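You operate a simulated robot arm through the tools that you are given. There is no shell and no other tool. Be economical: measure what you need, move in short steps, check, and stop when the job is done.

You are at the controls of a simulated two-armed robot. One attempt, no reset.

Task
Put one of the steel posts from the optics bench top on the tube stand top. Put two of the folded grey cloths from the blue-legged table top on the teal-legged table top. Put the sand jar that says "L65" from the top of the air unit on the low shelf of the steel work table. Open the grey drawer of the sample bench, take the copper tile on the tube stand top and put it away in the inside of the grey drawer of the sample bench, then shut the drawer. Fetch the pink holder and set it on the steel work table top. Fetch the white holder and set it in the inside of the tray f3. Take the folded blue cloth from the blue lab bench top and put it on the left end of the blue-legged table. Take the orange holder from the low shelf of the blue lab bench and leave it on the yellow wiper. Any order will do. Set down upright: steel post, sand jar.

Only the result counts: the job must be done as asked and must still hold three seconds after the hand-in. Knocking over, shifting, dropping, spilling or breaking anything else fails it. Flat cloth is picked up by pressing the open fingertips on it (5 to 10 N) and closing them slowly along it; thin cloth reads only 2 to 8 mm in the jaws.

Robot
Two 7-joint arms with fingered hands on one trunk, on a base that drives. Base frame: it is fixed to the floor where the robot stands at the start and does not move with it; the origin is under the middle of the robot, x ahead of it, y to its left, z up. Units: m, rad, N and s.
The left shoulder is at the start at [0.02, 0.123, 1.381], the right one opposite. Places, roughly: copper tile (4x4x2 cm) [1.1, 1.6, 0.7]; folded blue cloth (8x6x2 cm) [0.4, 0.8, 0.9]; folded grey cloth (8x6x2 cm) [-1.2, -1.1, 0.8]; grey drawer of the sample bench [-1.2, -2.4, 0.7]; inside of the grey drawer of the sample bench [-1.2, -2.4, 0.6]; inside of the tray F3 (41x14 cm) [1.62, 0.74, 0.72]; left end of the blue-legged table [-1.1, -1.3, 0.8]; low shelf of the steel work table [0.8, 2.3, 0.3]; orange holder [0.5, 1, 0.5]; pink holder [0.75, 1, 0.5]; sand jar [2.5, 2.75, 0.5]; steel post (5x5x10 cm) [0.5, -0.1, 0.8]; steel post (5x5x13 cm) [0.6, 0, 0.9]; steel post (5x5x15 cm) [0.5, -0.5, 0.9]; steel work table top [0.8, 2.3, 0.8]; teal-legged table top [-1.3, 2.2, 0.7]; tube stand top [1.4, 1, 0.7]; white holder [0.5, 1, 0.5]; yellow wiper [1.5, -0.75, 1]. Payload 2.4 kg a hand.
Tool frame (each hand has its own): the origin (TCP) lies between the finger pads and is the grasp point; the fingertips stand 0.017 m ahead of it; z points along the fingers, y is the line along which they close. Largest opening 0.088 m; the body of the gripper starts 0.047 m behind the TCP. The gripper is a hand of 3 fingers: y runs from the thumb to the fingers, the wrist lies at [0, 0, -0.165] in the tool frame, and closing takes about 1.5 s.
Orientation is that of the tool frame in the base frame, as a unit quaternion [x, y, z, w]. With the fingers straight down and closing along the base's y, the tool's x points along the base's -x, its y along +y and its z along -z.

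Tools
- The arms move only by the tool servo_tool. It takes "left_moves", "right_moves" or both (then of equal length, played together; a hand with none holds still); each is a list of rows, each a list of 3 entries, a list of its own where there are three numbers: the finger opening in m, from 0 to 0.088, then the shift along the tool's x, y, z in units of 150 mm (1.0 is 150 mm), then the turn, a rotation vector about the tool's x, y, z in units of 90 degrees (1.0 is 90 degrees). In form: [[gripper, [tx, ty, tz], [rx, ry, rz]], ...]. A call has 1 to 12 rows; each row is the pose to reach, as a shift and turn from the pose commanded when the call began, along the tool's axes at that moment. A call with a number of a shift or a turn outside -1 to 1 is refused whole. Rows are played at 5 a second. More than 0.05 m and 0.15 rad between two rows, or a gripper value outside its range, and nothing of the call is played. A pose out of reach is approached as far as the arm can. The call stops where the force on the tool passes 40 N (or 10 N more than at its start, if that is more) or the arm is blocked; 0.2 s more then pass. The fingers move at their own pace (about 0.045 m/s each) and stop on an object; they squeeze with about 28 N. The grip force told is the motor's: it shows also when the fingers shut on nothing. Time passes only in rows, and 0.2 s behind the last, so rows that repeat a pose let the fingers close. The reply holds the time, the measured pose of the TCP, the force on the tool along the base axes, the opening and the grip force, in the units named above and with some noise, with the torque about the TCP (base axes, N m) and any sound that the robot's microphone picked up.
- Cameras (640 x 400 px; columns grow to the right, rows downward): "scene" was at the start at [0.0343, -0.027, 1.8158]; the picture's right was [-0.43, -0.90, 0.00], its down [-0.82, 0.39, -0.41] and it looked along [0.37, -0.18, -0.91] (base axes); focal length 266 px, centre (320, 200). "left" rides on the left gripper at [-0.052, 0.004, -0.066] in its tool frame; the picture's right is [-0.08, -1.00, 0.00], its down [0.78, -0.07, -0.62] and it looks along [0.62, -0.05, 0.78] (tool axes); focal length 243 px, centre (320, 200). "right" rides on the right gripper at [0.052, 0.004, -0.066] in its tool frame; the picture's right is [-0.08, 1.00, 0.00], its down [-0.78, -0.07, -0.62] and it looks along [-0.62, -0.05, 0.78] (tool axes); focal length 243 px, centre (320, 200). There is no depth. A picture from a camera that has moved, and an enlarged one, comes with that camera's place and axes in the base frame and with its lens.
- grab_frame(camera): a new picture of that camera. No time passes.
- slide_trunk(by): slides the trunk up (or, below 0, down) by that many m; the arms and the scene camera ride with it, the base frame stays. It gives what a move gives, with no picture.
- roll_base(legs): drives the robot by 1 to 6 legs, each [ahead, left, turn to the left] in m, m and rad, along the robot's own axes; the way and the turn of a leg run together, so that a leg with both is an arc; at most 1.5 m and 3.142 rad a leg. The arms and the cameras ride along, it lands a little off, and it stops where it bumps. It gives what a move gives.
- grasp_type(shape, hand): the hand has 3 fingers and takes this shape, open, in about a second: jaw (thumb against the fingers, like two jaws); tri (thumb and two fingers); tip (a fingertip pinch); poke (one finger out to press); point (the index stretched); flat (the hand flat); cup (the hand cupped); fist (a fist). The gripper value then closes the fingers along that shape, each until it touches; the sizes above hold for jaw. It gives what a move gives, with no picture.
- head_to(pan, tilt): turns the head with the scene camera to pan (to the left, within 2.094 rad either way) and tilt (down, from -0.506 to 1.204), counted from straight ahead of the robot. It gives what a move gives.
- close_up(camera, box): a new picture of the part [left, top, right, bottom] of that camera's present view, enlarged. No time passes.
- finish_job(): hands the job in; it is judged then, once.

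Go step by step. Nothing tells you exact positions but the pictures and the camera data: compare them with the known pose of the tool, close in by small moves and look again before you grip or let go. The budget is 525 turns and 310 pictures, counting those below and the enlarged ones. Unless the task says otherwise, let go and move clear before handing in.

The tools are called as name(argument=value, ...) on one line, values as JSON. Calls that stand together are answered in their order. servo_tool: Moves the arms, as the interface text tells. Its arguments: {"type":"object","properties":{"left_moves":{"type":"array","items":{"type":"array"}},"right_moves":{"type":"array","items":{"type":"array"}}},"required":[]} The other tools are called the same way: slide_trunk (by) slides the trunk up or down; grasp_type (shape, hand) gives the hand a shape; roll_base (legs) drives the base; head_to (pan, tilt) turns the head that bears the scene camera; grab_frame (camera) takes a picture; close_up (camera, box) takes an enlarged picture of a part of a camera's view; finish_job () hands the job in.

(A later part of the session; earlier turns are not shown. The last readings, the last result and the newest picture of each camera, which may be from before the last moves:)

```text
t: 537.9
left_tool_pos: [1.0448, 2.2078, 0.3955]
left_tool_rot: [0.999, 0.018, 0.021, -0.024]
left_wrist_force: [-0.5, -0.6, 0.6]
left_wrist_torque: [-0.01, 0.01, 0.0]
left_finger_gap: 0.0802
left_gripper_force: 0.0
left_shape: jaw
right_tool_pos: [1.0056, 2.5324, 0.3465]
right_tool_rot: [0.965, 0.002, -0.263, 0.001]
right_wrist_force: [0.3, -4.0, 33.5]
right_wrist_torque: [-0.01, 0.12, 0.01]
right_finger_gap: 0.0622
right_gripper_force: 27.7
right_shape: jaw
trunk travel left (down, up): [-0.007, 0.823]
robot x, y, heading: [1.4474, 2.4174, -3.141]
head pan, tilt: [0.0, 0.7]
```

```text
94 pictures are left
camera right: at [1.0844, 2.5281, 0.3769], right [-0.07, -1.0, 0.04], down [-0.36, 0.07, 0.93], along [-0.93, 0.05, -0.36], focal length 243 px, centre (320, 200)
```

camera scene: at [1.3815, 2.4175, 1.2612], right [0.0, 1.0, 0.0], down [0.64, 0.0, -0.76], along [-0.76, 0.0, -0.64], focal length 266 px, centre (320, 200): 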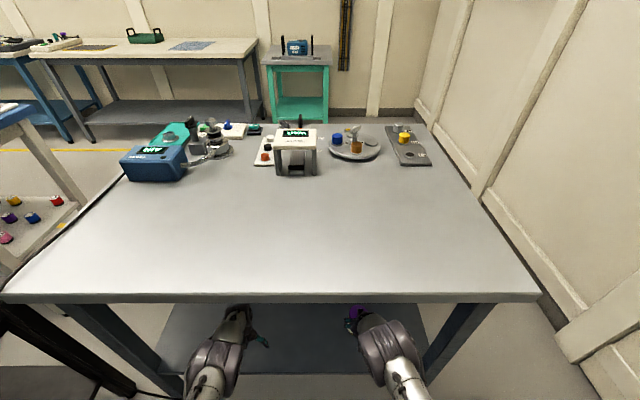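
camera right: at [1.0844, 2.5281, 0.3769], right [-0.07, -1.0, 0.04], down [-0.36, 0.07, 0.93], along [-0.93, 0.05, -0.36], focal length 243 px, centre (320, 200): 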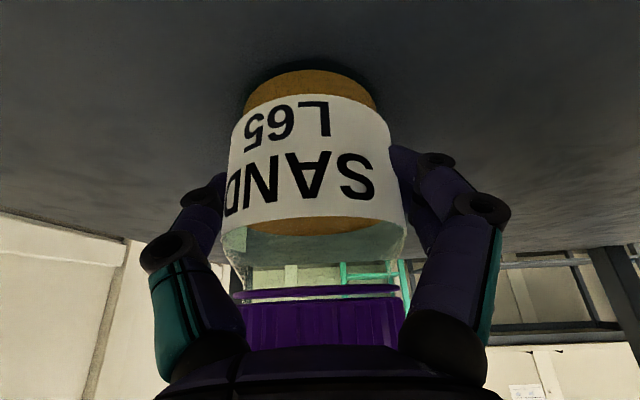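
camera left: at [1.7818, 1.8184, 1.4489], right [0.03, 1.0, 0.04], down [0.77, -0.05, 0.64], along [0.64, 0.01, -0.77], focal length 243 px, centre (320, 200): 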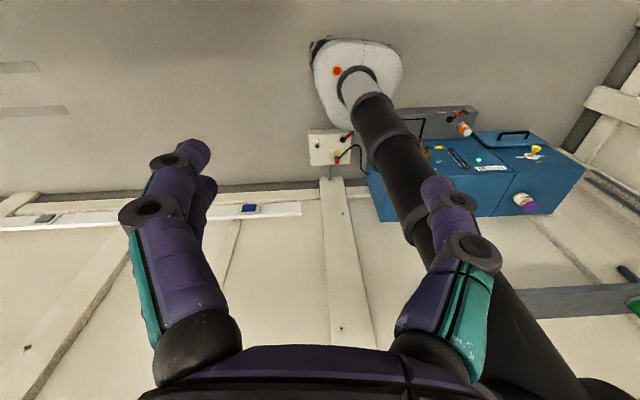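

The jar stands on the shelf (33 N). I ease up a few millimetres and open slowly.

servo_tool(right_moves=[[0.03, [-0.03, 0, -0.05], [0, 0, 0]], [0.065, [-0.03, 0, -0.05], [0, 0, 0]], [0.075, [-0.03, 0, -0.05], [0, 0, 0]], [0.088, [-0.03, 0, -0.05], [0, 0, 0]], [0.088, [-0.03, 0, -0.05], [0, 0, 0]], [0.088, [-0.03, 0, -0.05], [0, 0, 0]]])

grab_frame(camera="right")

```text
t: 539.3
left_tool_pos: [1.0445, 2.2087, 0.3941]
left_tool_rot: [0.999, 0.017, 0.02, -0.024]
left_wrist_force: [-0.1, 0.2, -0.3]
left_wrist_torque: [-0.02, -0.03, -0.04]
left_finger_gap: 0.0801
left_gripper_force: 0.0
left_shape: jaw
right_tool_pos: [1.0062, 2.5348, 0.352]
right_tool_rot: [0.966, 0.002, -0.257, 0.001]
right_wrist_force: [0.3, 0.1, -0.7]
right_wrist_torque: [0.01, 0.03, -0.01]
right_finger_gap: 0.0879
right_gripper_force: 0.0
right_shape: jaw
trunk travel left (down, up): [-0.007, 0.823]
robot x, y, heading: [1.4508, 2.4155, -3.143]
head pan, tilt: [0.0, 0.7]
```

```text
93 pictures are left
camera right: at [1.0856, 2.5299, 0.3822], right [-0.07, -1.0, 0.04], down [-0.37, 0.07, 0.93], along [-0.93, 0.05, -0.37], focal length 243 px, centre (320, 200)
```

right: 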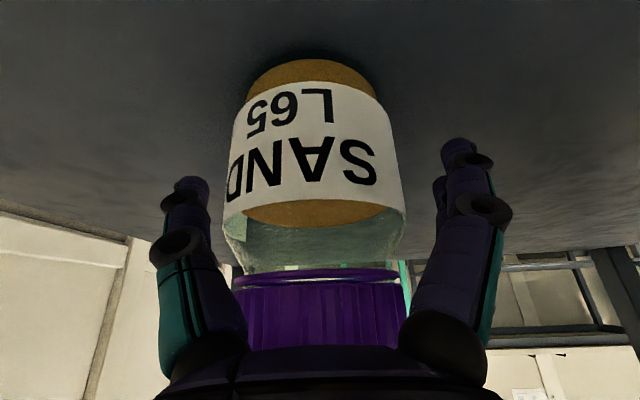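

roll_base(legs=[[-0.12, 0, 0]])

grab_frame(camera="right")

```text
t: 540.6
left_tool_pos: [1.1586, 2.2094, 0.394]
left_tool_rot: [0.999, 0.016, 0.021, -0.024]
left_wrist_force: [-0.4, -0.2, 0.0]
left_wrist_torque: [0.02, -0.02, 0.02]
left_finger_gap: 0.0799
left_gripper_force: 0.1
left_shape: jaw
right_tool_pos: [1.1222, 2.5368, 0.3516]
right_tool_rot: [0.966, -0.001, -0.257, 0.0]
right_wrist_force: [-0.5, 0.0, -0.8]
right_wrist_torque: [-0.01, -0.02, 0.02]
right_finger_gap: 0.0881
right_gripper_force: 0.2
right_shape: jaw
trunk travel left (down, up): [-0.007, 0.823]
robot x, y, heading: [1.5625, 2.4188, 3.137]
head pan, tilt: [0.0, 0.7]
```

```text
92 pictures are left
camera right: at [1.2013, 2.5312, 0.3822], right [-0.07, -1.0, 0.04], down [-0.37, 0.07, 0.93], along [-0.93, 0.05, -0.37], focal length 243 px, centre (320, 200)
```

right: 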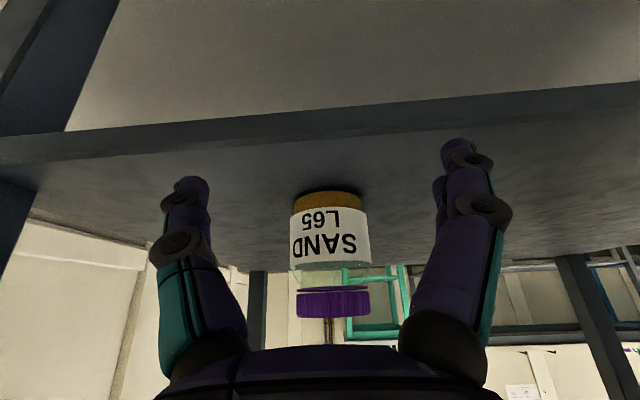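

The jar stands upright on the low shelf. Last is the pink holder; I back out, raise the trunk and go round the north side of the table again.

roll_base(legs=[[-0.25, 0, 0]])

slide_trunk(by=0.4)

slide_trunk(by=0.38)

grab_frame(camera="scene")

roll_base(legs=[[0, 0, 1.57]])

```text
t: 542.4
left_tool_pos: [1.4073, 2.2095, 0.3945]
left_tool_rot: [0.999, 0.017, 0.022, -0.023]
left_wrist_force: [0.7, 0.1, 0.1]
left_wrist_torque: [-0.01, -0.01, 0.0]
left_finger_gap: 0.08
left_gripper_force: 0.0
left_shape: jaw
right_tool_pos: [1.3718, 2.5352, 0.351]
right_tool_rot: [0.966, -0.001, -0.257, 0.0]
right_wrist_force: [-0.2, 0.5, 0.3]
right_wrist_torque: [0.02, -0.01, 0.0]
right_finger_gap: 0.0877
right_gripper_force: 0.0
right_shape: jaw
trunk travel left (down, up): [-0.007, 0.823]
robot x, y, heading: [1.8141, 2.4167, 3.139]
head pan, tilt: [0.0, 0.7]
```

```text
t: 546.2
left_tool_pos: [1.407, 2.2091, 0.7942]
left_tool_rot: [0.999, 0.016, 0.021, -0.025]
left_wrist_force: [-0.3, 0.4, 0.2]
left_wrist_torque: [0.01, 0.0, 0.02]
left_finger_gap: 0.08
left_gripper_force: 0.0
left_shape: jaw
right_tool_pos: [1.3718, 2.5351, 0.7513]
right_tool_rot: [0.967, -0.001, -0.256, -0.001]
right_wrist_force: [-0.4, 0.4, -0.3]
right_wrist_torque: [-0.01, 0.03, -0.02]
right_finger_gap: 0.0879
right_gripper_force: 0.0
right_shape: jaw
trunk travel left (down, up): [-0.407, 0.423]
robot x, y, heading: [1.8113, 2.4137, 3.137]
head pan, tilt: [0.0, 0.7]
```

```text
t: 549.9
left_tool_pos: [1.4079, 2.2083, 1.1745]
left_tool_rot: [0.999, 0.016, 0.021, -0.024]
left_wrist_force: [0.1, 0.0, -0.2]
left_wrist_torque: [-0.03, 0.0, -0.02]
left_finger_gap: 0.08
left_gripper_force: 0.1
left_shape: jaw
right_tool_pos: [1.3716, 2.5355, 1.1309]
right_tool_rot: [0.967, 0.0, -0.256, 0.0]
right_wrist_force: [0.4, -0.3, -0.5]
right_wrist_torque: [0.0, 0.0, -0.01]
right_finger_gap: 0.0879
right_gripper_force: 0.0
right_shape: jaw
trunk travel left (down, up): [-0.787, 0.043]
robot x, y, heading: [1.8097, 2.4144, 3.142]
head pan, tilt: [0.0, 0.7]
```

```text
91 pictures are left
camera scene: at [1.7459, 2.4167, 2.0412], right [0.0, 1.0, 0.0], down [0.64, 0.0, -0.76], along [-0.76, 0.0, -0.64], focal length 266 px, centre (320, 200)
```

scene: 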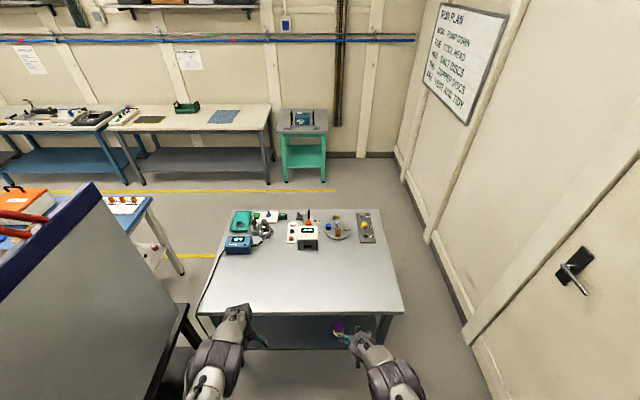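

```text
t: 554.0
left_tool_pos: [2.0016, 2.0035, 1.174]
left_tool_rot: [0.712, 0.702, 0.0, -0.031]
left_wrist_force: [0.2, 0.4, 0.7]
left_wrist_torque: [0.01, -0.01, 0.01]
left_finger_gap: 0.0798
left_gripper_force: 0.0
left_shape: jaw
right_tool_pos: [1.6734, 1.9838, 1.1314]
right_tool_rot: [0.699, 0.668, -0.185, 0.177]
right_wrist_force: [-0.4, -0.9, -0.1]
right_wrist_torque: [-0.01, -0.04, 0.02]
right_finger_gap: 0.0879
right_gripper_force: 0.0
right_shape: jaw
trunk travel left (down, up): [-0.787, 0.043]
robot x, y, heading: [1.8111, 2.4193, -1.619]
head pan, tilt: [0.0, 0.7]
```

roll_base(legs=[[0, 0, 0.048], [-0.735, 0, 0]])

roll_base(legs=[[0, -1.1, 0]])

roll_base(legs=[[0, -0.95, 0]])

```text
t: 558.4
left_tool_pos: [2.0229, 2.738, 1.1747]
left_tool_rot: [0.692, 0.722, -0.002, -0.032]
left_wrist_force: [-0.1, 0.4, 0.4]
left_wrist_torque: [-0.02, -0.01, -0.01]
left_finger_gap: 0.08
left_gripper_force: 0.0
left_shape: jaw
right_tool_pos: [1.6965, 2.6994, 1.1315]
right_tool_rot: [0.681, 0.686, -0.181, 0.182]
right_wrist_force: [-0.1, 0.0, 0.0]
right_wrist_torque: [0.02, 0.0, -0.01]
right_finger_gap: 0.0879
right_gripper_force: 0.2
right_shape: jaw
trunk travel left (down, up): [-0.787, 0.043]
robot x, y, heading: [1.8094, 3.1412, -1.562]
head pan, tilt: [0.0, 0.7]
```

```text
t: 563.8
left_tool_pos: [0.9816, 2.7156, 1.174]
left_tool_rot: [0.673, 0.739, -0.002, -0.031]
left_wrist_force: [-0.4, 0.3, -0.2]
left_wrist_torque: [0.02, 0.0, 0.0]
left_finger_gap: 0.0797
left_gripper_force: 0.1
left_shape: jaw
right_tool_pos: [0.6574, 2.6604, 1.131]
right_tool_rot: [0.663, 0.704, -0.176, 0.187]
right_wrist_force: [-0.1, -0.2, -0.1]
right_wrist_torque: [0.0, -0.03, 0.01]
right_finger_gap: 0.0877
right_gripper_force: 0.0
right_shape: jaw
trunk travel left (down, up): [-0.787, 0.043]
robot x, y, heading: [0.7511, 3.1084, -1.517]
head pan, tilt: [0.0, 0.7]
```

```text
t: 568.7
left_tool_pos: [0.0451, 2.6591, 1.1754]
left_tool_rot: [0.667, 0.744, -0.002, -0.032]
left_wrist_force: [-0.1, -0.2, 0.1]
left_wrist_torque: [-0.01, -0.01, 0.01]
left_finger_gap: 0.0799
left_gripper_force: 0.2
left_shape: jaw
right_tool_pos: [-0.2773, 2.5987, 1.1315]
right_tool_rot: [0.657, 0.709, -0.175, 0.188]
right_wrist_force: [-0.3, -1.2, -1.0]
right_wrist_torque: [0.03, 0.0, 0.01]
right_finger_gap: 0.0878
right_gripper_force: 0.1
right_shape: jaw
trunk travel left (down, up): [-0.787, 0.043]
robot x, y, heading: [-0.1944, 3.0488, -1.5]
head pan, tilt: [0.0, 0.7]
```

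servo_tool(right_moves=[[0.088, [0.25, 0, -0.15], [0, 0, 0]], [0.088, [0.5, 0, -0.3], [0, 0, 0]], [0.088, [0.75, 0, -0.45], [0, 0, 0]], [0.088, [1.0, 0, -0.6], [0, 0, 0]]], left_moves=[[0.08, [0.25, 0, 0], [0, 0, 0]], [0.08, [0.5, 0, 0], [0, 0, 0]], [0.08, [0.75, 0, 0], [0, 0, 0]], [0.08, [1.0, 0, 0], [0, 0, 0]]])

roll_base(legs=[[0, 0, -0.071], [1.2, 0, 0], [0.3, 0, 0]])

head_to(pan=0.6, tilt=1.0)

grab_frame(camera="scene")

```text
t: 569.7
left_tool_pos: [0.026, 2.8137, 1.1813]
left_tool_rot: [0.667, 0.744, -0.003, -0.031]
left_wrist_force: [0.0, 0.6, -1.0]
left_wrist_torque: [-0.05, 0.0, -0.02]
left_finger_gap: 0.0802
left_gripper_force: 0.1
left_shape: jaw
right_tool_pos: [-0.2894, 2.7747, 1.1373]
right_tool_rot: [0.657, 0.709, -0.175, 0.188]
right_wrist_force: [-0.8, 0.6, 0.4]
right_wrist_torque: [-0.01, 0.0, -0.01]
right_finger_gap: 0.0878
right_gripper_force: 0.0
right_shape: jaw
trunk travel left (down, up): [-0.787, 0.043]
robot x, y, heading: [-0.1932, 3.0479, -1.503]
head pan, tilt: [0.0, 0.7]
```

```text
t: 578.1
left_tool_pos: [-0.0325, 1.2533, 1.1822]
left_tool_rot: [0.708, 0.705, -0.001, -0.032]
left_wrist_force: [-0.3, -0.3, 0.6]
left_wrist_torque: [0.01, -0.01, 0.03]
left_finger_gap: 0.0803
left_gripper_force: 0.0
left_shape: jaw
right_tool_pos: [-0.3531, 1.2496, 1.1361]
right_tool_rot: [0.696, 0.671, -0.185, 0.178]
right_wrist_force: [0.1, 1.1, 0.1]
right_wrist_torque: [0.0, 0.0, 0.02]
right_finger_gap: 0.0875
right_gripper_force: 0.1
right_shape: jaw
trunk travel left (down, up): [-0.787, 0.043]
robot x, y, heading: [-0.2229, 1.5073, -1.607]
head pan, tilt: [0.0, 0.7]
```

```text
t: 579.1
left_tool_pos: [-0.0332, 1.2552, 1.1812]
left_tool_rot: [0.708, 0.705, -0.002, -0.032]
left_wrist_force: [0.3, -0.5, -0.2]
left_wrist_torque: [-0.04, 0.0, 0.02]
left_finger_gap: 0.08
left_gripper_force: 0.0
left_shape: jaw
right_tool_pos: [-0.3513, 1.2517, 1.1365]
right_tool_rot: [0.696, 0.671, -0.185, 0.178]
right_wrist_force: [0.1, -0.8, -0.5]
right_wrist_torque: [-0.03, 0.03, -0.02]
right_finger_gap: 0.0879
right_gripper_force: 0.0
right_shape: jaw
trunk travel left (down, up): [-0.787, 0.043]
robot x, y, heading: [-0.2243, 1.5143, -1.61]
head pan, tilt: [0.6, 1.0]
```

```text
90 pictures are left
camera scene: at [-0.1872, 1.471, 2.0179], right [-0.85, -0.53, 0.0], down [-0.45, 0.71, -0.54], along [0.29, -0.46, -0.84], focal length 266 px, centre (320, 200)
```

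scene: 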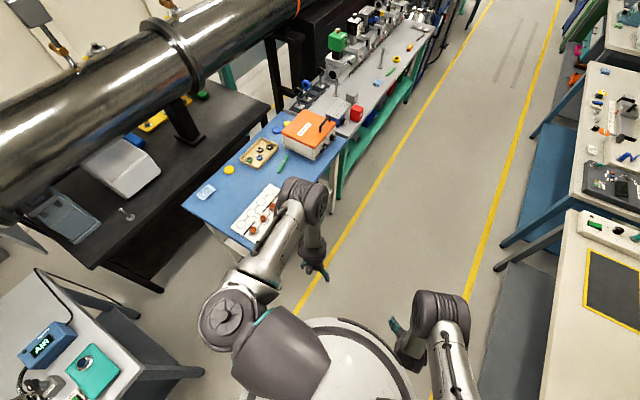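

I square up, pitch the left hand 30° (it will do the picking, keeping that elbow away from the tube stand), then crab into the aisle.

servo_tool(left_moves=[[0.088, [0.1, -0.1, -0.1], [0, -0.085, 0]], [0.088, [0.1, -0.2, -0.1], [0, -0.17, 0]], [0.088, [0.1, -0.3, -0.1], [0, -0.25, 0]], [0.088, [0.1, -0.3, -0.1], [0, -0.333, 0]]])

roll_base(legs=[[-0.03, 0, 0.039], [0, 0.5, 0]])

roll_base(legs=[[0, 0.19, 0]])

head_to(pan=0.0, tilt=1.1)

grab_frame(camera="scene")

grab_frame(camera="left")

```text
t: 580.1
left_tool_pos: [-0.0773, 1.2687, 1.2003]
left_tool_rot: [0.682, 0.691, -0.185, 0.152]
left_wrist_force: [0.1, 0.2, 0.5]
left_wrist_torque: [0.0, -0.03, 0.0]
left_finger_gap: 0.0879
left_gripper_force: 0.0
left_shape: jaw
right_tool_pos: [-0.3517, 1.2507, 1.1364]
right_tool_rot: [0.696, 0.671, -0.185, 0.178]
right_wrist_force: [-0.1, -0.6, 0.2]
right_wrist_torque: [0.0, -0.05, -0.01]
right_finger_gap: 0.0879
right_gripper_force: 0.0
right_shape: jaw
trunk travel left (down, up): [-0.787, 0.043]
robot x, y, heading: [-0.2267, 1.5127, -1.611]
head pan, tilt: [0.6, 1.0]
```

```text
t: 583.5
left_tool_pos: [0.4432, 1.2958, 1.1985]
left_tool_rot: [0.675, 0.698, -0.181, 0.153]
left_wrist_force: [1.2, 0.3, 0.0]
left_wrist_torque: [-0.01, 0.01, 0.0]
left_finger_gap: 0.0878
left_gripper_force: 0.1
left_shape: jaw
right_tool_pos: [0.168, 1.2722, 1.1368]
right_tool_rot: [0.689, 0.678, -0.183, 0.18]
right_wrist_force: [0.2, 0.0, -0.4]
right_wrist_torque: [0.01, -0.02, 0.01]
right_finger_gap: 0.0878
right_gripper_force: 0.1
right_shape: jaw
trunk travel left (down, up): [-0.787, 0.043]
robot x, y, heading: [0.2879, 1.5315, -1.592]
head pan, tilt: [0.6, 1.0]
```

```text
t: 585.1
left_tool_pos: [0.6337, 1.2915, 1.2]
left_tool_rot: [0.678, 0.695, -0.183, 0.153]
left_wrist_force: [-0.3, -0.4, 0.3]
left_wrist_torque: [-0.01, 0.03, 0.0]
left_finger_gap: 0.0879
left_gripper_force: 0.2
left_shape: jaw
right_tool_pos: [0.359, 1.2693, 1.1365]
right_tool_rot: [0.69, 0.677, -0.183, 0.18]
right_wrist_force: [0.9, -0.3, 0.8]
right_wrist_torque: [-0.04, 0.0, -0.02]
right_finger_gap: 0.0879
right_gripper_force: 0.0
right_shape: jaw
trunk travel left (down, up): [-0.787, 0.043]
robot x, y, heading: [0.4841, 1.5325, -1.602]
head pan, tilt: [0.6, 1.0]
```

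```text
t: 586.1
left_tool_pos: [0.6333, 1.293, 1.1989]
left_tool_rot: [0.678, 0.696, -0.182, 0.153]
left_wrist_force: [-0.7, 0.2, 0.1]
left_wrist_torque: [-0.01, 0.01, -0.01]
left_finger_gap: 0.0881
left_gripper_force: 0.1
left_shape: jaw
right_tool_pos: [0.3583, 1.2677, 1.1371]
right_tool_rot: [0.69, 0.677, -0.183, 0.18]
right_wrist_force: [0.3, -0.1, -0.6]
right_wrist_torque: [-0.02, -0.03, 0.02]
right_finger_gap: 0.088
right_gripper_force: 0.1
right_shape: jaw
trunk travel left (down, up): [-0.787, 0.043]
robot x, y, heading: [0.4848, 1.5308, -1.594]
head pan, tilt: [0.0, 1.1]
```

```text
89 pictures are left
camera scene: at [0.4806, 1.4874, 2.0112], right [-1.0, 0.02, 0.0], down [0.02, 0.89, -0.45], along [-0.01, -0.45, -0.89], focal length 266 px, centre (320, 200)
```

scene: 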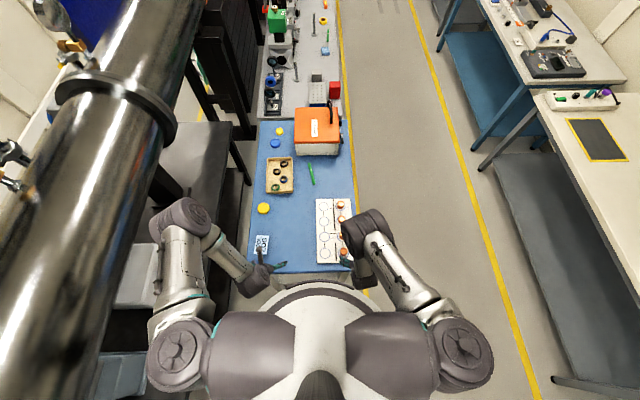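

```text
88 pictures are left
camera left: at [0.6432, 1.2765, 1.2815], right [-0.99, -0.09, 0.09], down [-0.07, 0.98, 0.19], along [-0.1, 0.19, -0.98], focal length 243 px, centre (320, 200)
```

left: 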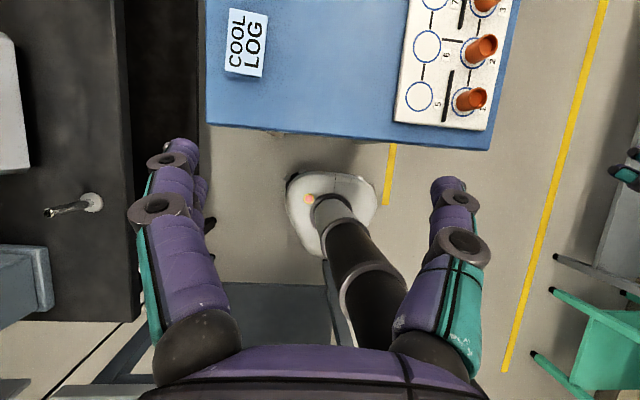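

servo_tool(right_moves=[[0.088, [0.1, -0.25, -0.06], [0, 0, 0]], [0.088, [0.2, -0.5, -0.12], [0, 0, 0]], [0.088, [0.29, -0.75, -0.17], [0, 0, 0]]], left_moves=[[0.088, [0.1, 0, -0.06], [0, 0, 0]], [0.088, [0.2, 0, -0.12], [0, 0, 0]], [0.088, [0.23, 0, -0.13], [0, 0, 0]]])

roll_base(legs=[[-0.025, 0, 0.025]])

slide_trunk(by=-0.3)

grab_frame(camera="scene")

grab_frame(camera="right")

```text
t: 586.9
left_tool_pos: [0.634, 1.3316, 1.2005]
left_tool_rot: [0.678, 0.696, -0.182, 0.153]
left_wrist_force: [0.8, -0.2, 0.4]
left_wrist_torque: [-0.01, 0.0, 0.0]
left_finger_gap: 0.0879
left_gripper_force: 0.1
left_shape: jaw
right_tool_pos: [0.2473, 1.3209, 1.1396]
right_tool_rot: [0.691, 0.676, -0.182, 0.18]
right_wrist_force: [-0.3, 0.0, -0.5]
right_wrist_torque: [0.02, -0.02, 0.01]
right_finger_gap: 0.0879
right_gripper_force: 0.0
right_shape: jaw
trunk travel left (down, up): [-0.787, 0.043]
robot x, y, heading: [0.4848, 1.5331, -1.593]
head pan, tilt: [0.0, 1.1]
```

```text
t: 587.7
left_tool_pos: [0.6377, 1.3571, 1.1997]
left_tool_rot: [0.669, 0.704, -0.18, 0.155]
left_wrist_force: [0.2, -0.1, 0.2]
left_wrist_torque: [0.0, 0.02, -0.02]
left_finger_gap: 0.0878
left_gripper_force: 0.2
left_shape: jaw
right_tool_pos: [0.2546, 1.3362, 1.1379]
right_tool_rot: [0.682, 0.685, -0.181, 0.18]
right_wrist_force: [0.0, 0.1, -0.5]
right_wrist_torque: [-0.02, 0.03, 0.01]
right_finger_gap: 0.088
right_gripper_force: 0.0
right_shape: jaw
trunk travel left (down, up): [-0.787, 0.043]
robot x, y, heading: [0.4829, 1.5576, -1.573]
head pan, tilt: [0.0, 1.1]
```

```text
t: 590.7
left_tool_pos: [0.6387, 1.3591, 0.8994]
left_tool_rot: [0.67, 0.703, -0.181, 0.155]
left_wrist_force: [-0.4, 0.5, -0.5]
left_wrist_torque: [0.01, 0.04, 0.0]
left_finger_gap: 0.0879
left_gripper_force: 0.0
left_shape: jaw
right_tool_pos: [0.2547, 1.3394, 0.8381]
right_tool_rot: [0.682, 0.685, -0.181, 0.182]
right_wrist_force: [-0.7, 0.0, 0.3]
right_wrist_torque: [0.01, -0.02, 0.0]
right_finger_gap: 0.088
right_gripper_force: 0.0
right_shape: jaw
trunk travel left (down, up): [-0.487, 0.343]
robot x, y, heading: [0.4811, 1.557, -1.571]
head pan, tilt: [0.0, 1.1]
```

```text
87 pictures are left
camera scene: at [0.4821, 1.5116, 1.7113], right [-1.0, 0.0, 0.0], down [0.0, 0.89, -0.45], along [0.0, -0.45, -0.89], focal length 266 px, centre (320, 200)
```

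scene: 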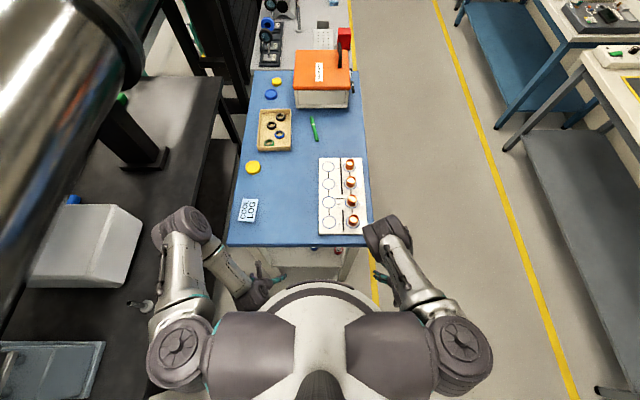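

```text
86 pictures are left
camera right: at [0.2599, 1.4165, 0.8703], right [1.0, -0.07, 0.04], down [-0.06, -0.37, 0.93], along [-0.05, -0.93, -0.37], focal length 243 px, centre (320, 200)
```

right: 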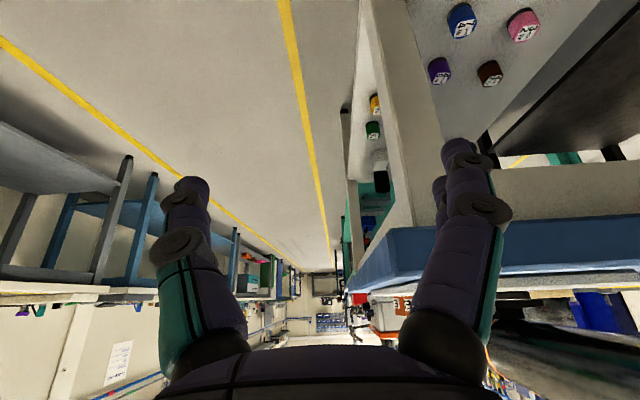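

By both cameras the elbows clear the bench edge, and pink is at about (0.622, 1.10). I lower on.

slide_trunk(by=-0.25)

slide_trunk(by=-0.2)

grab_frame(camera="scene")

grab_frame(camera="left")

grab_frame(camera="right")

```text
t: 593.3
left_tool_pos: [0.6392, 1.36, 0.6504]
left_tool_rot: [0.669, 0.704, -0.18, 0.155]
left_wrist_force: [0.7, 0.3, -0.1]
left_wrist_torque: [0.0, -0.02, 0.01]
left_finger_gap: 0.0876
left_gripper_force: 0.0
left_shape: jaw
right_tool_pos: [0.255, 1.3403, 0.5885]
right_tool_rot: [0.682, 0.685, -0.181, 0.182]
right_wrist_force: [-0.2, 0.8, 0.7]
right_wrist_torque: [0.01, 0.01, 0.01]
right_finger_gap: 0.0879
right_gripper_force: 0.0
right_shape: jaw
trunk travel left (down, up): [-0.237, 0.593]
robot x, y, heading: [0.4808, 1.5589, -1.565]
head pan, tilt: [0.0, 1.1]
```

```text
t: 595.4
left_tool_pos: [0.6391, 1.3606, 0.4491]
left_tool_rot: [0.67, 0.704, -0.18, 0.155]
left_wrist_force: [0.6, 0.4, -0.1]
left_wrist_torque: [0.0, -0.02, -0.02]
left_finger_gap: 0.0879
left_gripper_force: 0.0
left_shape: jaw
right_tool_pos: [0.2547, 1.3401, 0.39]
right_tool_rot: [0.681, 0.685, -0.181, 0.182]
right_wrist_force: [-0.2, 0.2, -1.2]
right_wrist_torque: [-0.02, 0.03, 0.0]
right_finger_gap: 0.0878
right_gripper_force: 0.1
right_shape: jaw
trunk travel left (down, up): [-0.037, 0.793]
robot x, y, heading: [0.4815, 1.5542, -1.575]
head pan, tilt: [0.0, 1.1]
```

```text
85 pictures are left
camera scene: at [0.4821, 1.5116, 1.2613], right [-1.0, 0.0, 0.0], down [0.0, 0.89, -0.45], along [0.0, -0.45, -0.89], focal length 266 px, centre (320, 200)
```

scene: 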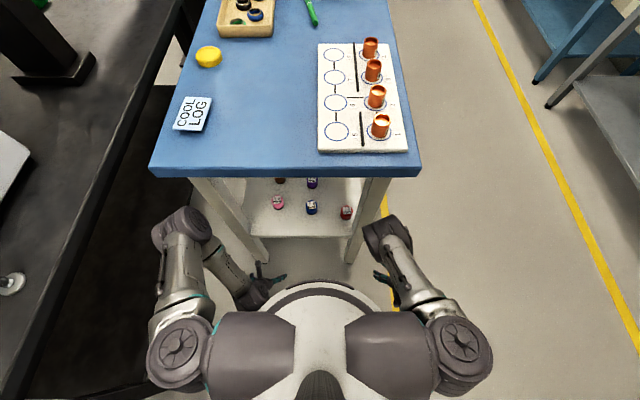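

```text
84 pictures are left
camera left: at [0.6484, 1.3442, 0.5318], right [-0.99, -0.11, 0.09], down [-0.1, 0.98, 0.19], along [-0.11, 0.18, -0.98], focal length 243 px, centre (320, 200)
```

left: 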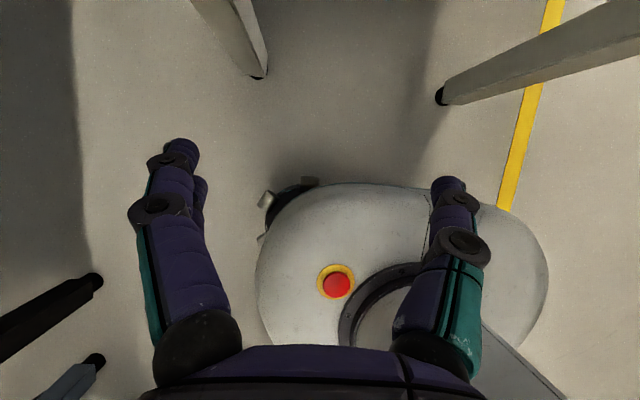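

```text
83 pictures are left
camera right: at [0.2599, 1.4166, 0.4203], right [1.0, -0.07, 0.04], down [-0.06, -0.37, 0.93], along [-0.05, -0.93, -0.37], focal length 243 px, centre (320, 200)
```

right: 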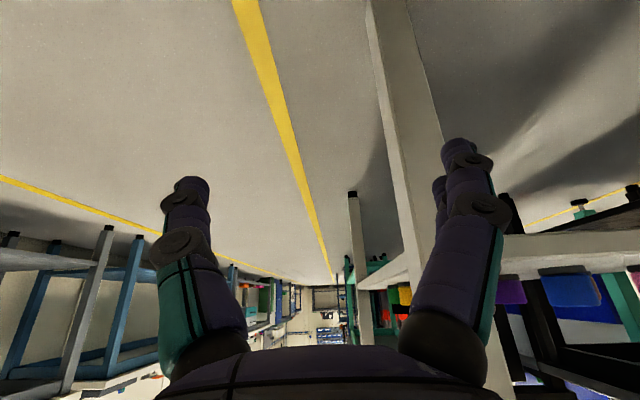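

Clear view into the shelf end: pink at (0.626, 1.10), leg at x≈0.74. I reach in with the left hand.

servo_tool(left_moves=[[0.088, [-0.22, -0.05, 0.115], [0, 0, 0]], [0.088, [-0.44, -0.1, 0.23], [0, 0, 0]], [0.088, [-0.66, -0.124, 0.345], [0, 0, 0]], [0.088, [-0.883, -0.124, 0.461], [0, 0, 0]]])

grab_frame(camera="left")

grab_frame(camera="scene")

```text
t: 596.4
left_tool_pos: [0.6263, 1.2079, 0.4497]
left_tool_rot: [0.669, 0.704, -0.181, 0.155]
left_wrist_force: [0.8, -0.6, 0.6]
left_wrist_torque: [-0.02, -0.02, 0.0]
left_finger_gap: 0.0882
left_gripper_force: 0.1
left_shape: jaw
right_tool_pos: [0.2537, 1.3403, 0.3886]
right_tool_rot: [0.681, 0.686, -0.18, 0.182]
right_wrist_force: [-0.9, -0.5, 0.3]
right_wrist_torque: [0.02, 0.0, 0.02]
right_finger_gap: 0.0881
right_gripper_force: 0.1
right_shape: jaw
trunk travel left (down, up): [-0.037, 0.793]
robot x, y, heading: [0.4805, 1.5563, -1.571]
head pan, tilt: [0.0, 1.1]
```

```text
82 pictures are left
camera left: at [0.635, 1.1921, 0.5308], right [-0.99, -0.11, 0.09], down [-0.1, 0.98, 0.19], along [-0.11, 0.18, -0.98], focal length 243 px, centre (320, 200)
```

left: 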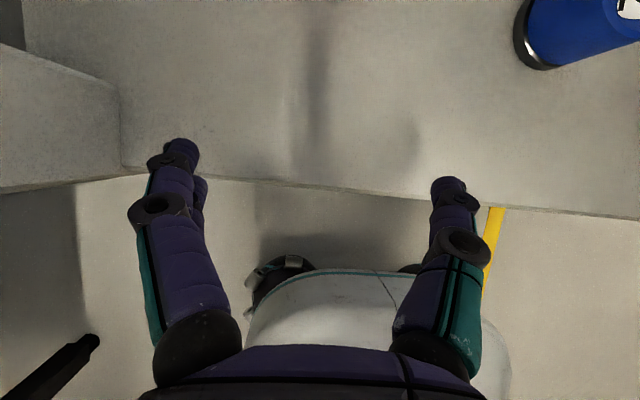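

```text
81 pictures are left
camera scene: at [0.4821, 1.5116, 1.2612], right [-1.0, 0.0, 0.0], down [0.0, 0.89, -0.45], along [0.0, -0.45, -0.89], focal length 266 px, centre (320, 200)
```

scene: 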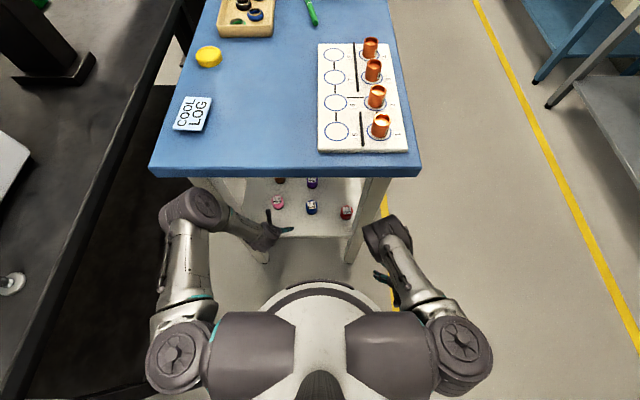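

servo_tool(left_moves=[[0.088, [-0.2, 0, 0.11], [0, 0, 0]], [0.088, [-0.38, 0, 0.22], [0, 0, 0]]])

grab_frame(camera="left")

```text
t: 597.0
left_tool_pos: [0.6266, 1.1417, 0.4455]
left_tool_rot: [0.669, 0.704, -0.182, 0.156]
left_wrist_force: [0.8, -0.3, 0.2]
left_wrist_torque: [-0.01, -0.02, 0.01]
left_finger_gap: 0.0879
left_gripper_force: 0.0
left_shape: jaw
right_tool_pos: [0.2545, 1.3397, 0.3892]
right_tool_rot: [0.682, 0.685, -0.181, 0.181]
right_wrist_force: [0.6, -0.2, -0.3]
right_wrist_torque: [-0.03, -0.05, 0.03]
right_finger_gap: 0.0878
right_gripper_force: 0.1
right_shape: jaw
trunk travel left (down, up): [-0.037, 0.793]
robot x, y, heading: [0.4822, 1.5563, -1.574]
head pan, tilt: [0.0, 1.1]
```

```text
80 pictures are left
camera left: at [0.6372, 1.1272, 0.5267], right [-0.99, -0.11, 0.09], down [-0.1, 0.98, 0.19], along [-0.11, 0.18, -0.98], focal length 243 px, centre (320, 200)
```

left: 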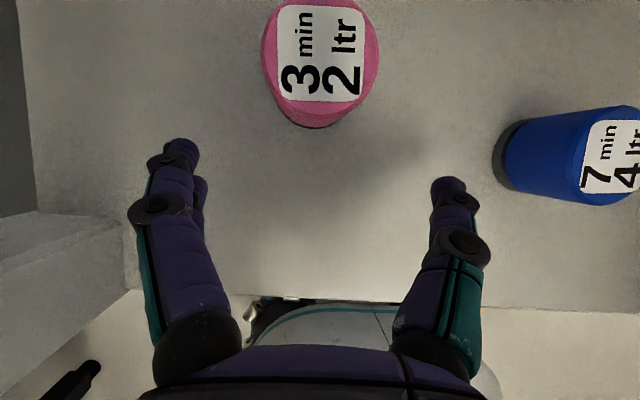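

servo_tool(left_moves=[[0.088, [-0.12, 0.01, 0.13], [0, 0, 0]], [0.088, [-0.235, 0.014, 0.272], [0, 0, 0]]])

grab_frame(camera="left")

```text
t: 597.6
left_tool_pos: [0.6318, 1.092, 0.4259]
left_tool_rot: [0.667, 0.706, -0.182, 0.154]
left_wrist_force: [-0.2, 0.2, 0.2]
left_wrist_torque: [0.04, 0.02, 0.02]
left_finger_gap: 0.0875
left_gripper_force: 0.0
left_shape: jaw
right_tool_pos: [0.2553, 1.3395, 0.3897]
right_tool_rot: [0.681, 0.686, -0.181, 0.182]
right_wrist_force: [-0.9, -0.8, 0.6]
right_wrist_torque: [-0.02, 0.0, -0.03]
right_finger_gap: 0.0878
right_gripper_force: 0.0
right_shape: jaw
trunk travel left (down, up): [-0.037, 0.793]
robot x, y, heading: [0.4786, 1.5571, -1.569]
head pan, tilt: [0.0, 1.1]
```

```text
79 pictures are left
camera left: at [0.6402, 1.0768, 0.5082], right [-0.99, -0.11, 0.09], down [-0.1, 0.98, 0.2], along [-0.11, 0.18, -0.98], focal length 243 px, centre (320, 200)
```

left: 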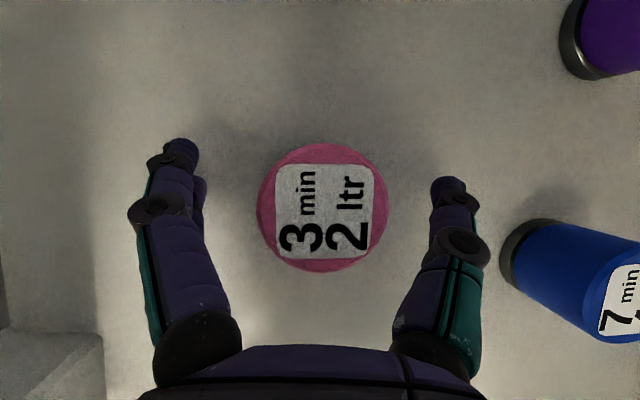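

servo_tool(left_moves=[[0.07, [0, 0, 0], [0, 0, 0]], [0.05, [0, 0, 0], [0, 0, 0]], [0.035, [0, 0, 0], [0, 0, 0]], [0.02, [0, 0, 0], [0, 0, 0]], [0.01, [0, 0, 0], [0, 0, 0]], [0.01, [0, 0, 0], [0, 0, 0]], [0.01, [0, 0, 0], [0, 0, 0]]])

grab_frame(camera="left")

```text
t: 599.2
left_tool_pos: [0.6308, 1.0919, 0.4259]
left_tool_rot: [0.669, 0.703, -0.182, 0.155]
left_wrist_force: [0.3, 0.0, -0.4]
left_wrist_torque: [-0.02, -0.03, -0.02]
left_finger_gap: 0.0279
left_gripper_force: 27.8
left_shape: jaw
right_tool_pos: [0.2535, 1.3394, 0.3882]
right_tool_rot: [0.682, 0.686, -0.18, 0.181]
right_wrist_force: [-0.3, 0.2, -1.0]
right_wrist_torque: [0.01, 0.04, 0.02]
right_finger_gap: 0.0881
right_gripper_force: 0.0
right_shape: jaw
trunk travel left (down, up): [-0.037, 0.793]
robot x, y, heading: [0.4811, 1.554, -1.566]
head pan, tilt: [0.0, 1.1]
```

```text
78 pictures are left
camera left: at [0.6415, 1.0766, 0.5088], right [-0.99, -0.11, 0.08], down [-0.1, 0.98, 0.19], along [-0.11, 0.18, -0.98], focal length 243 px, centre (320, 200)
```

left: 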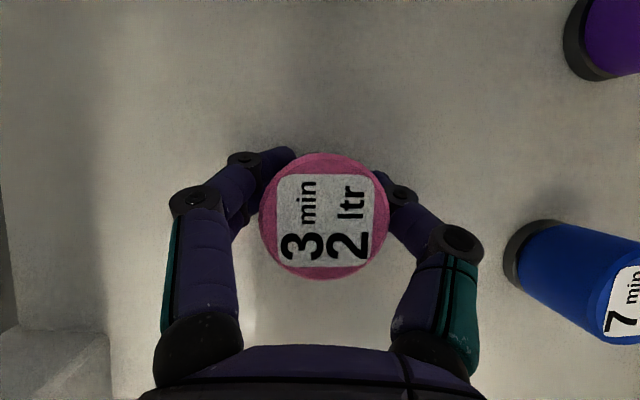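

servo_tool(left_moves=[[0.01, [-0.05, 0, -0.09], [0, 0, 0]], [0.01, [-0.092, 0, -0.178], [0, 0, 0]], [0.01, [0.1, 0, -0.28], [0, 0, 0]], [0.01, [0.3, 0, -0.38], [0, 0, 0]]])

grab_frame(camera="left")

```text
t: 600.2
left_tool_pos: [0.6299, 1.1576, 0.4599]
left_tool_rot: [0.669, 0.703, -0.182, 0.157]
left_wrist_force: [-0.8, 0.6, -2.1]
left_wrist_torque: [0.0, 0.02, -0.01]
left_finger_gap: 0.0271
left_gripper_force: 27.8
left_shape: jaw
right_tool_pos: [0.2558, 1.3392, 0.3879]
right_tool_rot: [0.682, 0.685, -0.181, 0.181]
right_wrist_force: [-0.3, 0.7, 0.2]
right_wrist_torque: [0.0, -0.03, -0.02]
right_finger_gap: 0.0879
right_gripper_force: 0.0
right_shape: jaw
trunk travel left (down, up): [-0.037, 0.793]
robot x, y, heading: [0.48, 1.5571, -1.568]
head pan, tilt: [0.0, 1.1]
```

```text
77 pictures are left
camera left: at [0.6396, 1.1425, 0.542], right [-0.99, -0.11, 0.09], down [-0.09, 0.98, 0.19], along [-0.11, 0.18, -0.98], focal length 243 px, centre (320, 200)
```

left: 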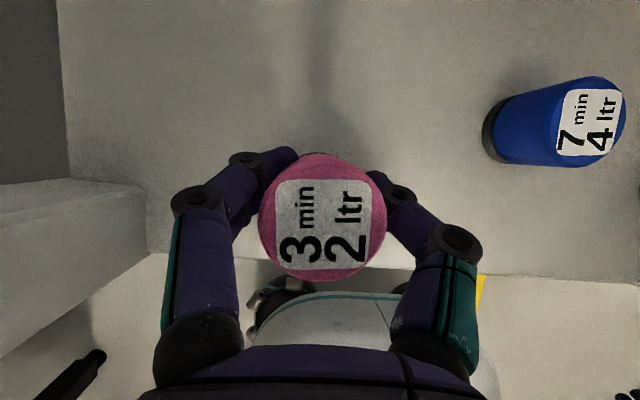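

Pink is lifted. I draw it back out past the bench edge.

servo_tool(left_moves=[[0.01, [0.22, 0, -0.115], [0, 0, 0]], [0.01, [0.44, 0, -0.23], [0, 0, 0]], [0.01, [0.66, 0, -0.345], [0, 0, 0]], [0.01, [0.88, 0, -0.46], [0, 0, 0]]])

servo_tool(left_moves=[[0.01, [0.15, 0, -0.08], [0, 0, 0]], [0.01, [0.3, 0, -0.16], [0, 0, 0]]])

grab_frame(camera="left")

```text
t: 601.2
left_tool_pos: [0.6235, 1.3042, 0.4587]
left_tool_rot: [0.669, 0.703, -0.183, 0.155]
left_wrist_force: [-0.3, -0.6, -2.1]
left_wrist_torque: [-0.02, 0.0, -0.03]
left_finger_gap: 0.0267
left_gripper_force: 27.9
left_shape: jaw
right_tool_pos: [0.2559, 1.341, 0.3895]
right_tool_rot: [0.682, 0.685, -0.181, 0.181]
right_wrist_force: [0.0, 0.3, -0.4]
right_wrist_torque: [-0.02, 0.02, 0.04]
right_finger_gap: 0.0878
right_gripper_force: 0.1
right_shape: jaw
trunk travel left (down, up): [-0.037, 0.793]
robot x, y, heading: [0.4831, 1.5596, -1.567]
head pan, tilt: [0.0, 1.1]
```

```text
t: 601.8
left_tool_pos: [0.6225, 1.3573, 0.4576]
left_tool_rot: [0.669, 0.704, -0.181, 0.155]
left_wrist_force: [-0.1, 0.1, -1.1]
left_wrist_torque: [0.0, 0.0, -0.02]
left_finger_gap: 0.0265
left_gripper_force: 28.2
left_shape: jaw
right_tool_pos: [0.2541, 1.34, 0.3879]
right_tool_rot: [0.682, 0.685, -0.181, 0.181]
right_wrist_force: [0.3, 0.7, 0.2]
right_wrist_torque: [-0.03, -0.03, 0.01]
right_finger_gap: 0.0876
right_gripper_force: 0.0
right_shape: jaw
trunk travel left (down, up): [-0.037, 0.793]
robot x, y, heading: [0.4815, 1.5543, -1.571]
head pan, tilt: [0.0, 1.1]
```

```text
76 pictures are left
camera left: at [0.6327, 1.3424, 0.5407], right [-0.99, -0.11, 0.09], down [-0.1, 0.98, 0.19], along [-0.11, 0.18, -0.98], focal length 243 px, centre (320, 200)
```

left: 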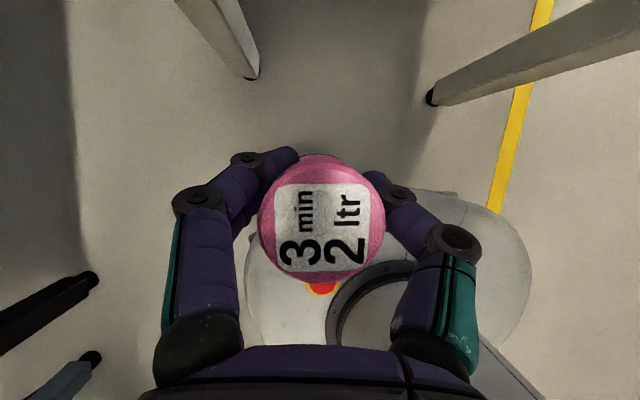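

The grip on pink is slowly creeping, so I go straight on: raise, turn to face +x and reach left over the empty part of the steel table.

slide_trunk(by=0.4)

slide_trunk(by=0.22)

roll_base(legs=[[0, 0, 1.571]])

head_to(pan=0.5, tilt=0.9)

grab_frame(camera="scene")

grab_frame(camera="left")

```text
t: 605.7
left_tool_pos: [0.6229, 1.3569, 0.8582]
left_tool_rot: [0.669, 0.704, -0.181, 0.156]
left_wrist_force: [-0.7, -0.4, -1.6]
left_wrist_torque: [0.02, 0.04, -0.01]
left_finger_gap: 0.0266
left_gripper_force: 28.3
left_shape: jaw
right_tool_pos: [0.2546, 1.3385, 0.7902]
right_tool_rot: [0.682, 0.685, -0.181, 0.182]
right_wrist_force: [-1.0, 0.8, -0.4]
right_wrist_torque: [-0.01, -0.01, 0.01]
right_finger_gap: 0.088
right_gripper_force: 0.2
right_shape: jaw
trunk travel left (down, up): [-0.437, 0.393]
robot x, y, heading: [0.4833, 1.5525, -1.565]
head pan, tilt: [0.0, 1.1]
```

```text
t: 608.0
left_tool_pos: [0.6238, 1.357, 1.078]
left_tool_rot: [0.67, 0.703, -0.181, 0.155]
left_wrist_force: [0.4, 0.2, -0.8]
left_wrist_torque: [-0.04, -0.04, -0.01]
left_finger_gap: 0.0263
left_gripper_force: 27.8
left_shape: jaw
right_tool_pos: [0.2548, 1.3391, 1.0087]
right_tool_rot: [0.682, 0.685, -0.181, 0.181]
right_wrist_force: [-0.8, -0.6, -0.3]
right_wrist_torque: [0.0, 0.0, -0.01]
right_finger_gap: 0.0881
right_gripper_force: 0.1
right_shape: jaw
trunk travel left (down, up): [-0.657, 0.173]
robot x, y, heading: [0.4796, 1.5557, -1.569]
head pan, tilt: [0.0, 1.1]
```

```text
t: 612.2
left_tool_pos: [0.6825, 1.6949, 1.0792]
left_tool_rot: [-0.02, 0.971, -0.019, 0.237]
left_wrist_force: [-0.8, 0.6, -1.6]
left_wrist_torque: [0.0, 0.02, 0.0]
left_finger_gap: 0.0264
left_gripper_force: 28.3
left_shape: jaw
right_tool_pos: [0.6974, 1.3267, 1.0088]
right_tool_rot: [0.003, 0.967, -0.001, 0.256]
right_wrist_force: [-0.5, 0.6, -0.1]
right_wrist_torque: [-0.03, 0.01, 0.01]
right_finger_gap: 0.0878
right_gripper_force: 0.1
right_shape: jaw
trunk travel left (down, up): [-0.657, 0.173]
robot x, y, heading: [0.482, 1.558, -0.005]
head pan, tilt: [0.0, 1.1]
```

```text
t: 613.1
left_tool_pos: [0.6825, 1.6952, 1.0785]
left_tool_rot: [-0.019, 0.971, -0.02, 0.238]
left_wrist_force: [-0.3, 0.2, -0.4]
left_wrist_torque: [-0.03, 0.02, 0.01]
left_finger_gap: 0.0263
left_gripper_force: 28.2
left_shape: jaw
right_tool_pos: [0.6972, 1.3259, 1.0091]
right_tool_rot: [0.002, 0.967, 0.0, 0.256]
right_wrist_force: [0.1, -0.5, -0.3]
right_wrist_torque: [0.01, 0.03, 0.01]
right_finger_gap: 0.0879
right_gripper_force: 0.2
right_shape: jaw
trunk travel left (down, up): [-0.657, 0.173]
robot x, y, heading: [0.4841, 1.5566, -0.01]
head pan, tilt: [0.499, 0.901]
```

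```text
75 pictures are left
camera scene: at [0.5291, 1.5908, 1.895], right [0.47, -0.88, 0.0], down [-0.69, -0.37, -0.62], along [0.55, 0.29, -0.78], focal length 266 px, centre (320, 200)
```

scene: 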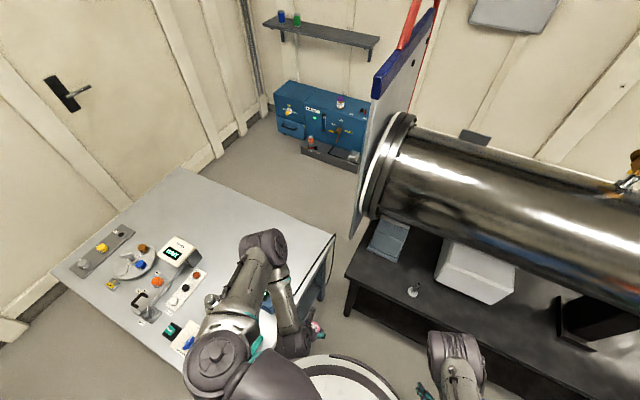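

```text
74 pictures are left
camera left: at [0.6991, 1.7039, 1.1606], right [0.1, -0.99, 0.09], down [-0.98, -0.09, 0.19], along [-0.18, -0.1, -0.98], focal length 243 px, centre (320, 200)
```

left: 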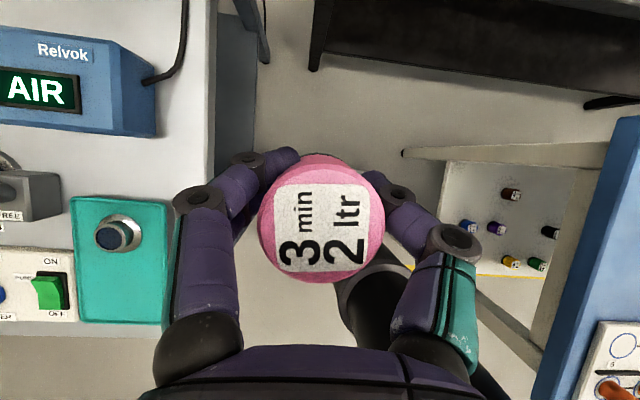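

AIR box occupies about x 0.70–0.79; east of x 0.85 the table is free. I roll 15 cm forward and swing the left hand out over it.

roll_base(legs=[[0.17, 0, 0.01]])

servo_tool(left_moves=[[0.01, [0, 0.25, 0], [0, 0, 0]], [0.01, [0, 0.5, 0], [0, 0, 0]], [0.01, [0, 0.75, 0], [0, 0, 0]], [0.01, [-0.05, 1.0, 0.0], [0, 0, 0]]])

servo_tool(left_moves=[[0.01, [-0.1, 0.25, 0.05], [0, 0, 0]], [0.01, [-0.3, 0.5, 0.15], [0, 0, 0]], [0.01, [-0.45, 0.6, 0.25], [0, 0, 0]]])

grab_frame(camera="left")

grab_frame(camera="scene")

```text
t: 614.6
left_tool_pos: [0.8535, 1.6951, 1.0789]
left_tool_rot: [-0.022, 0.971, -0.018, 0.238]
left_wrist_force: [0.8, -0.6, 0.2]
left_wrist_torque: [0.02, -0.01, 0.0]
left_finger_gap: 0.0262
left_gripper_force: 28.3
left_shape: jaw
right_tool_pos: [0.8695, 1.3255, 1.0091]
right_tool_rot: [0.0, 0.967, -0.001, 0.255]
right_wrist_force: [-0.2, -0.3, 0.9]
right_wrist_torque: [0.02, 0.04, -0.02]
right_finger_gap: 0.0878
right_gripper_force: 0.0
right_shape: jaw
trunk travel left (down, up): [-0.657, 0.173]
robot x, y, heading: [0.6547, 1.5571, -0.001]
head pan, tilt: [0.499, 0.901]
```

```text
t: 615.6
left_tool_pos: [0.8569, 1.8477, 1.0727]
left_tool_rot: [-0.023, 0.971, -0.019, 0.238]
left_wrist_force: [0.1, 0.6, -1.5]
left_wrist_torque: [0.0, 0.01, 0.0]
left_finger_gap: 0.0249
left_gripper_force: 27.9
left_shape: jaw
right_tool_pos: [0.8689, 1.3274, 1.0098]
right_tool_rot: [-0.001, 0.967, 0.0, 0.256]
right_wrist_force: [-0.1, 0.3, -0.4]
right_wrist_torque: [0.0, 0.01, 0.0]
right_finger_gap: 0.0877
right_gripper_force: 0.1
right_shape: jaw
trunk travel left (down, up): [-0.657, 0.173]
robot x, y, heading: [0.6562, 1.5553, -0.002]
head pan, tilt: [0.499, 0.901]
```

```text
refused: row 2 steps farther than a row can; nothing moved
```

```text
73 pictures are left
camera left: at [0.8723, 1.8559, 1.1544], right [0.11, -0.99, 0.09], down [-0.98, -0.09, 0.19], along [-0.18, -0.11, -0.98], focal length 243 px, centre (320, 200)
```

left: 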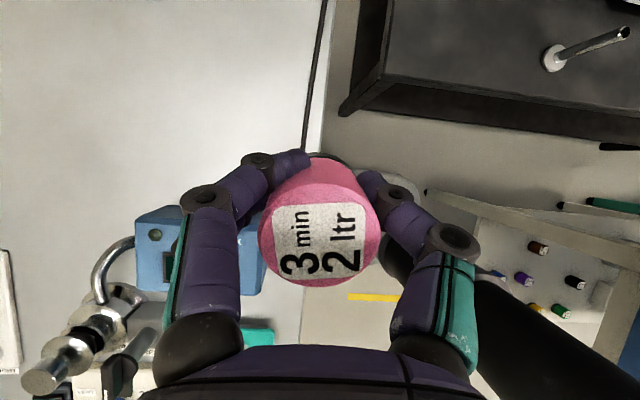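

```text
72 pictures are left
camera scene: at [0.6996, 1.5915, 1.8951], right [0.48, -0.88, 0.0], down [-0.69, -0.37, -0.62], along [0.55, 0.3, -0.78], focal length 266 px, centre (320, 200)
```

scene: 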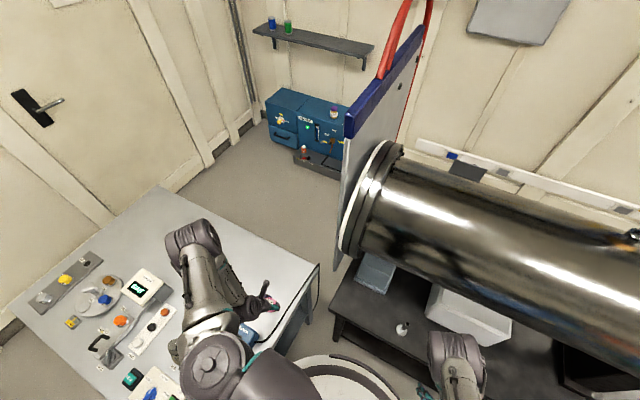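

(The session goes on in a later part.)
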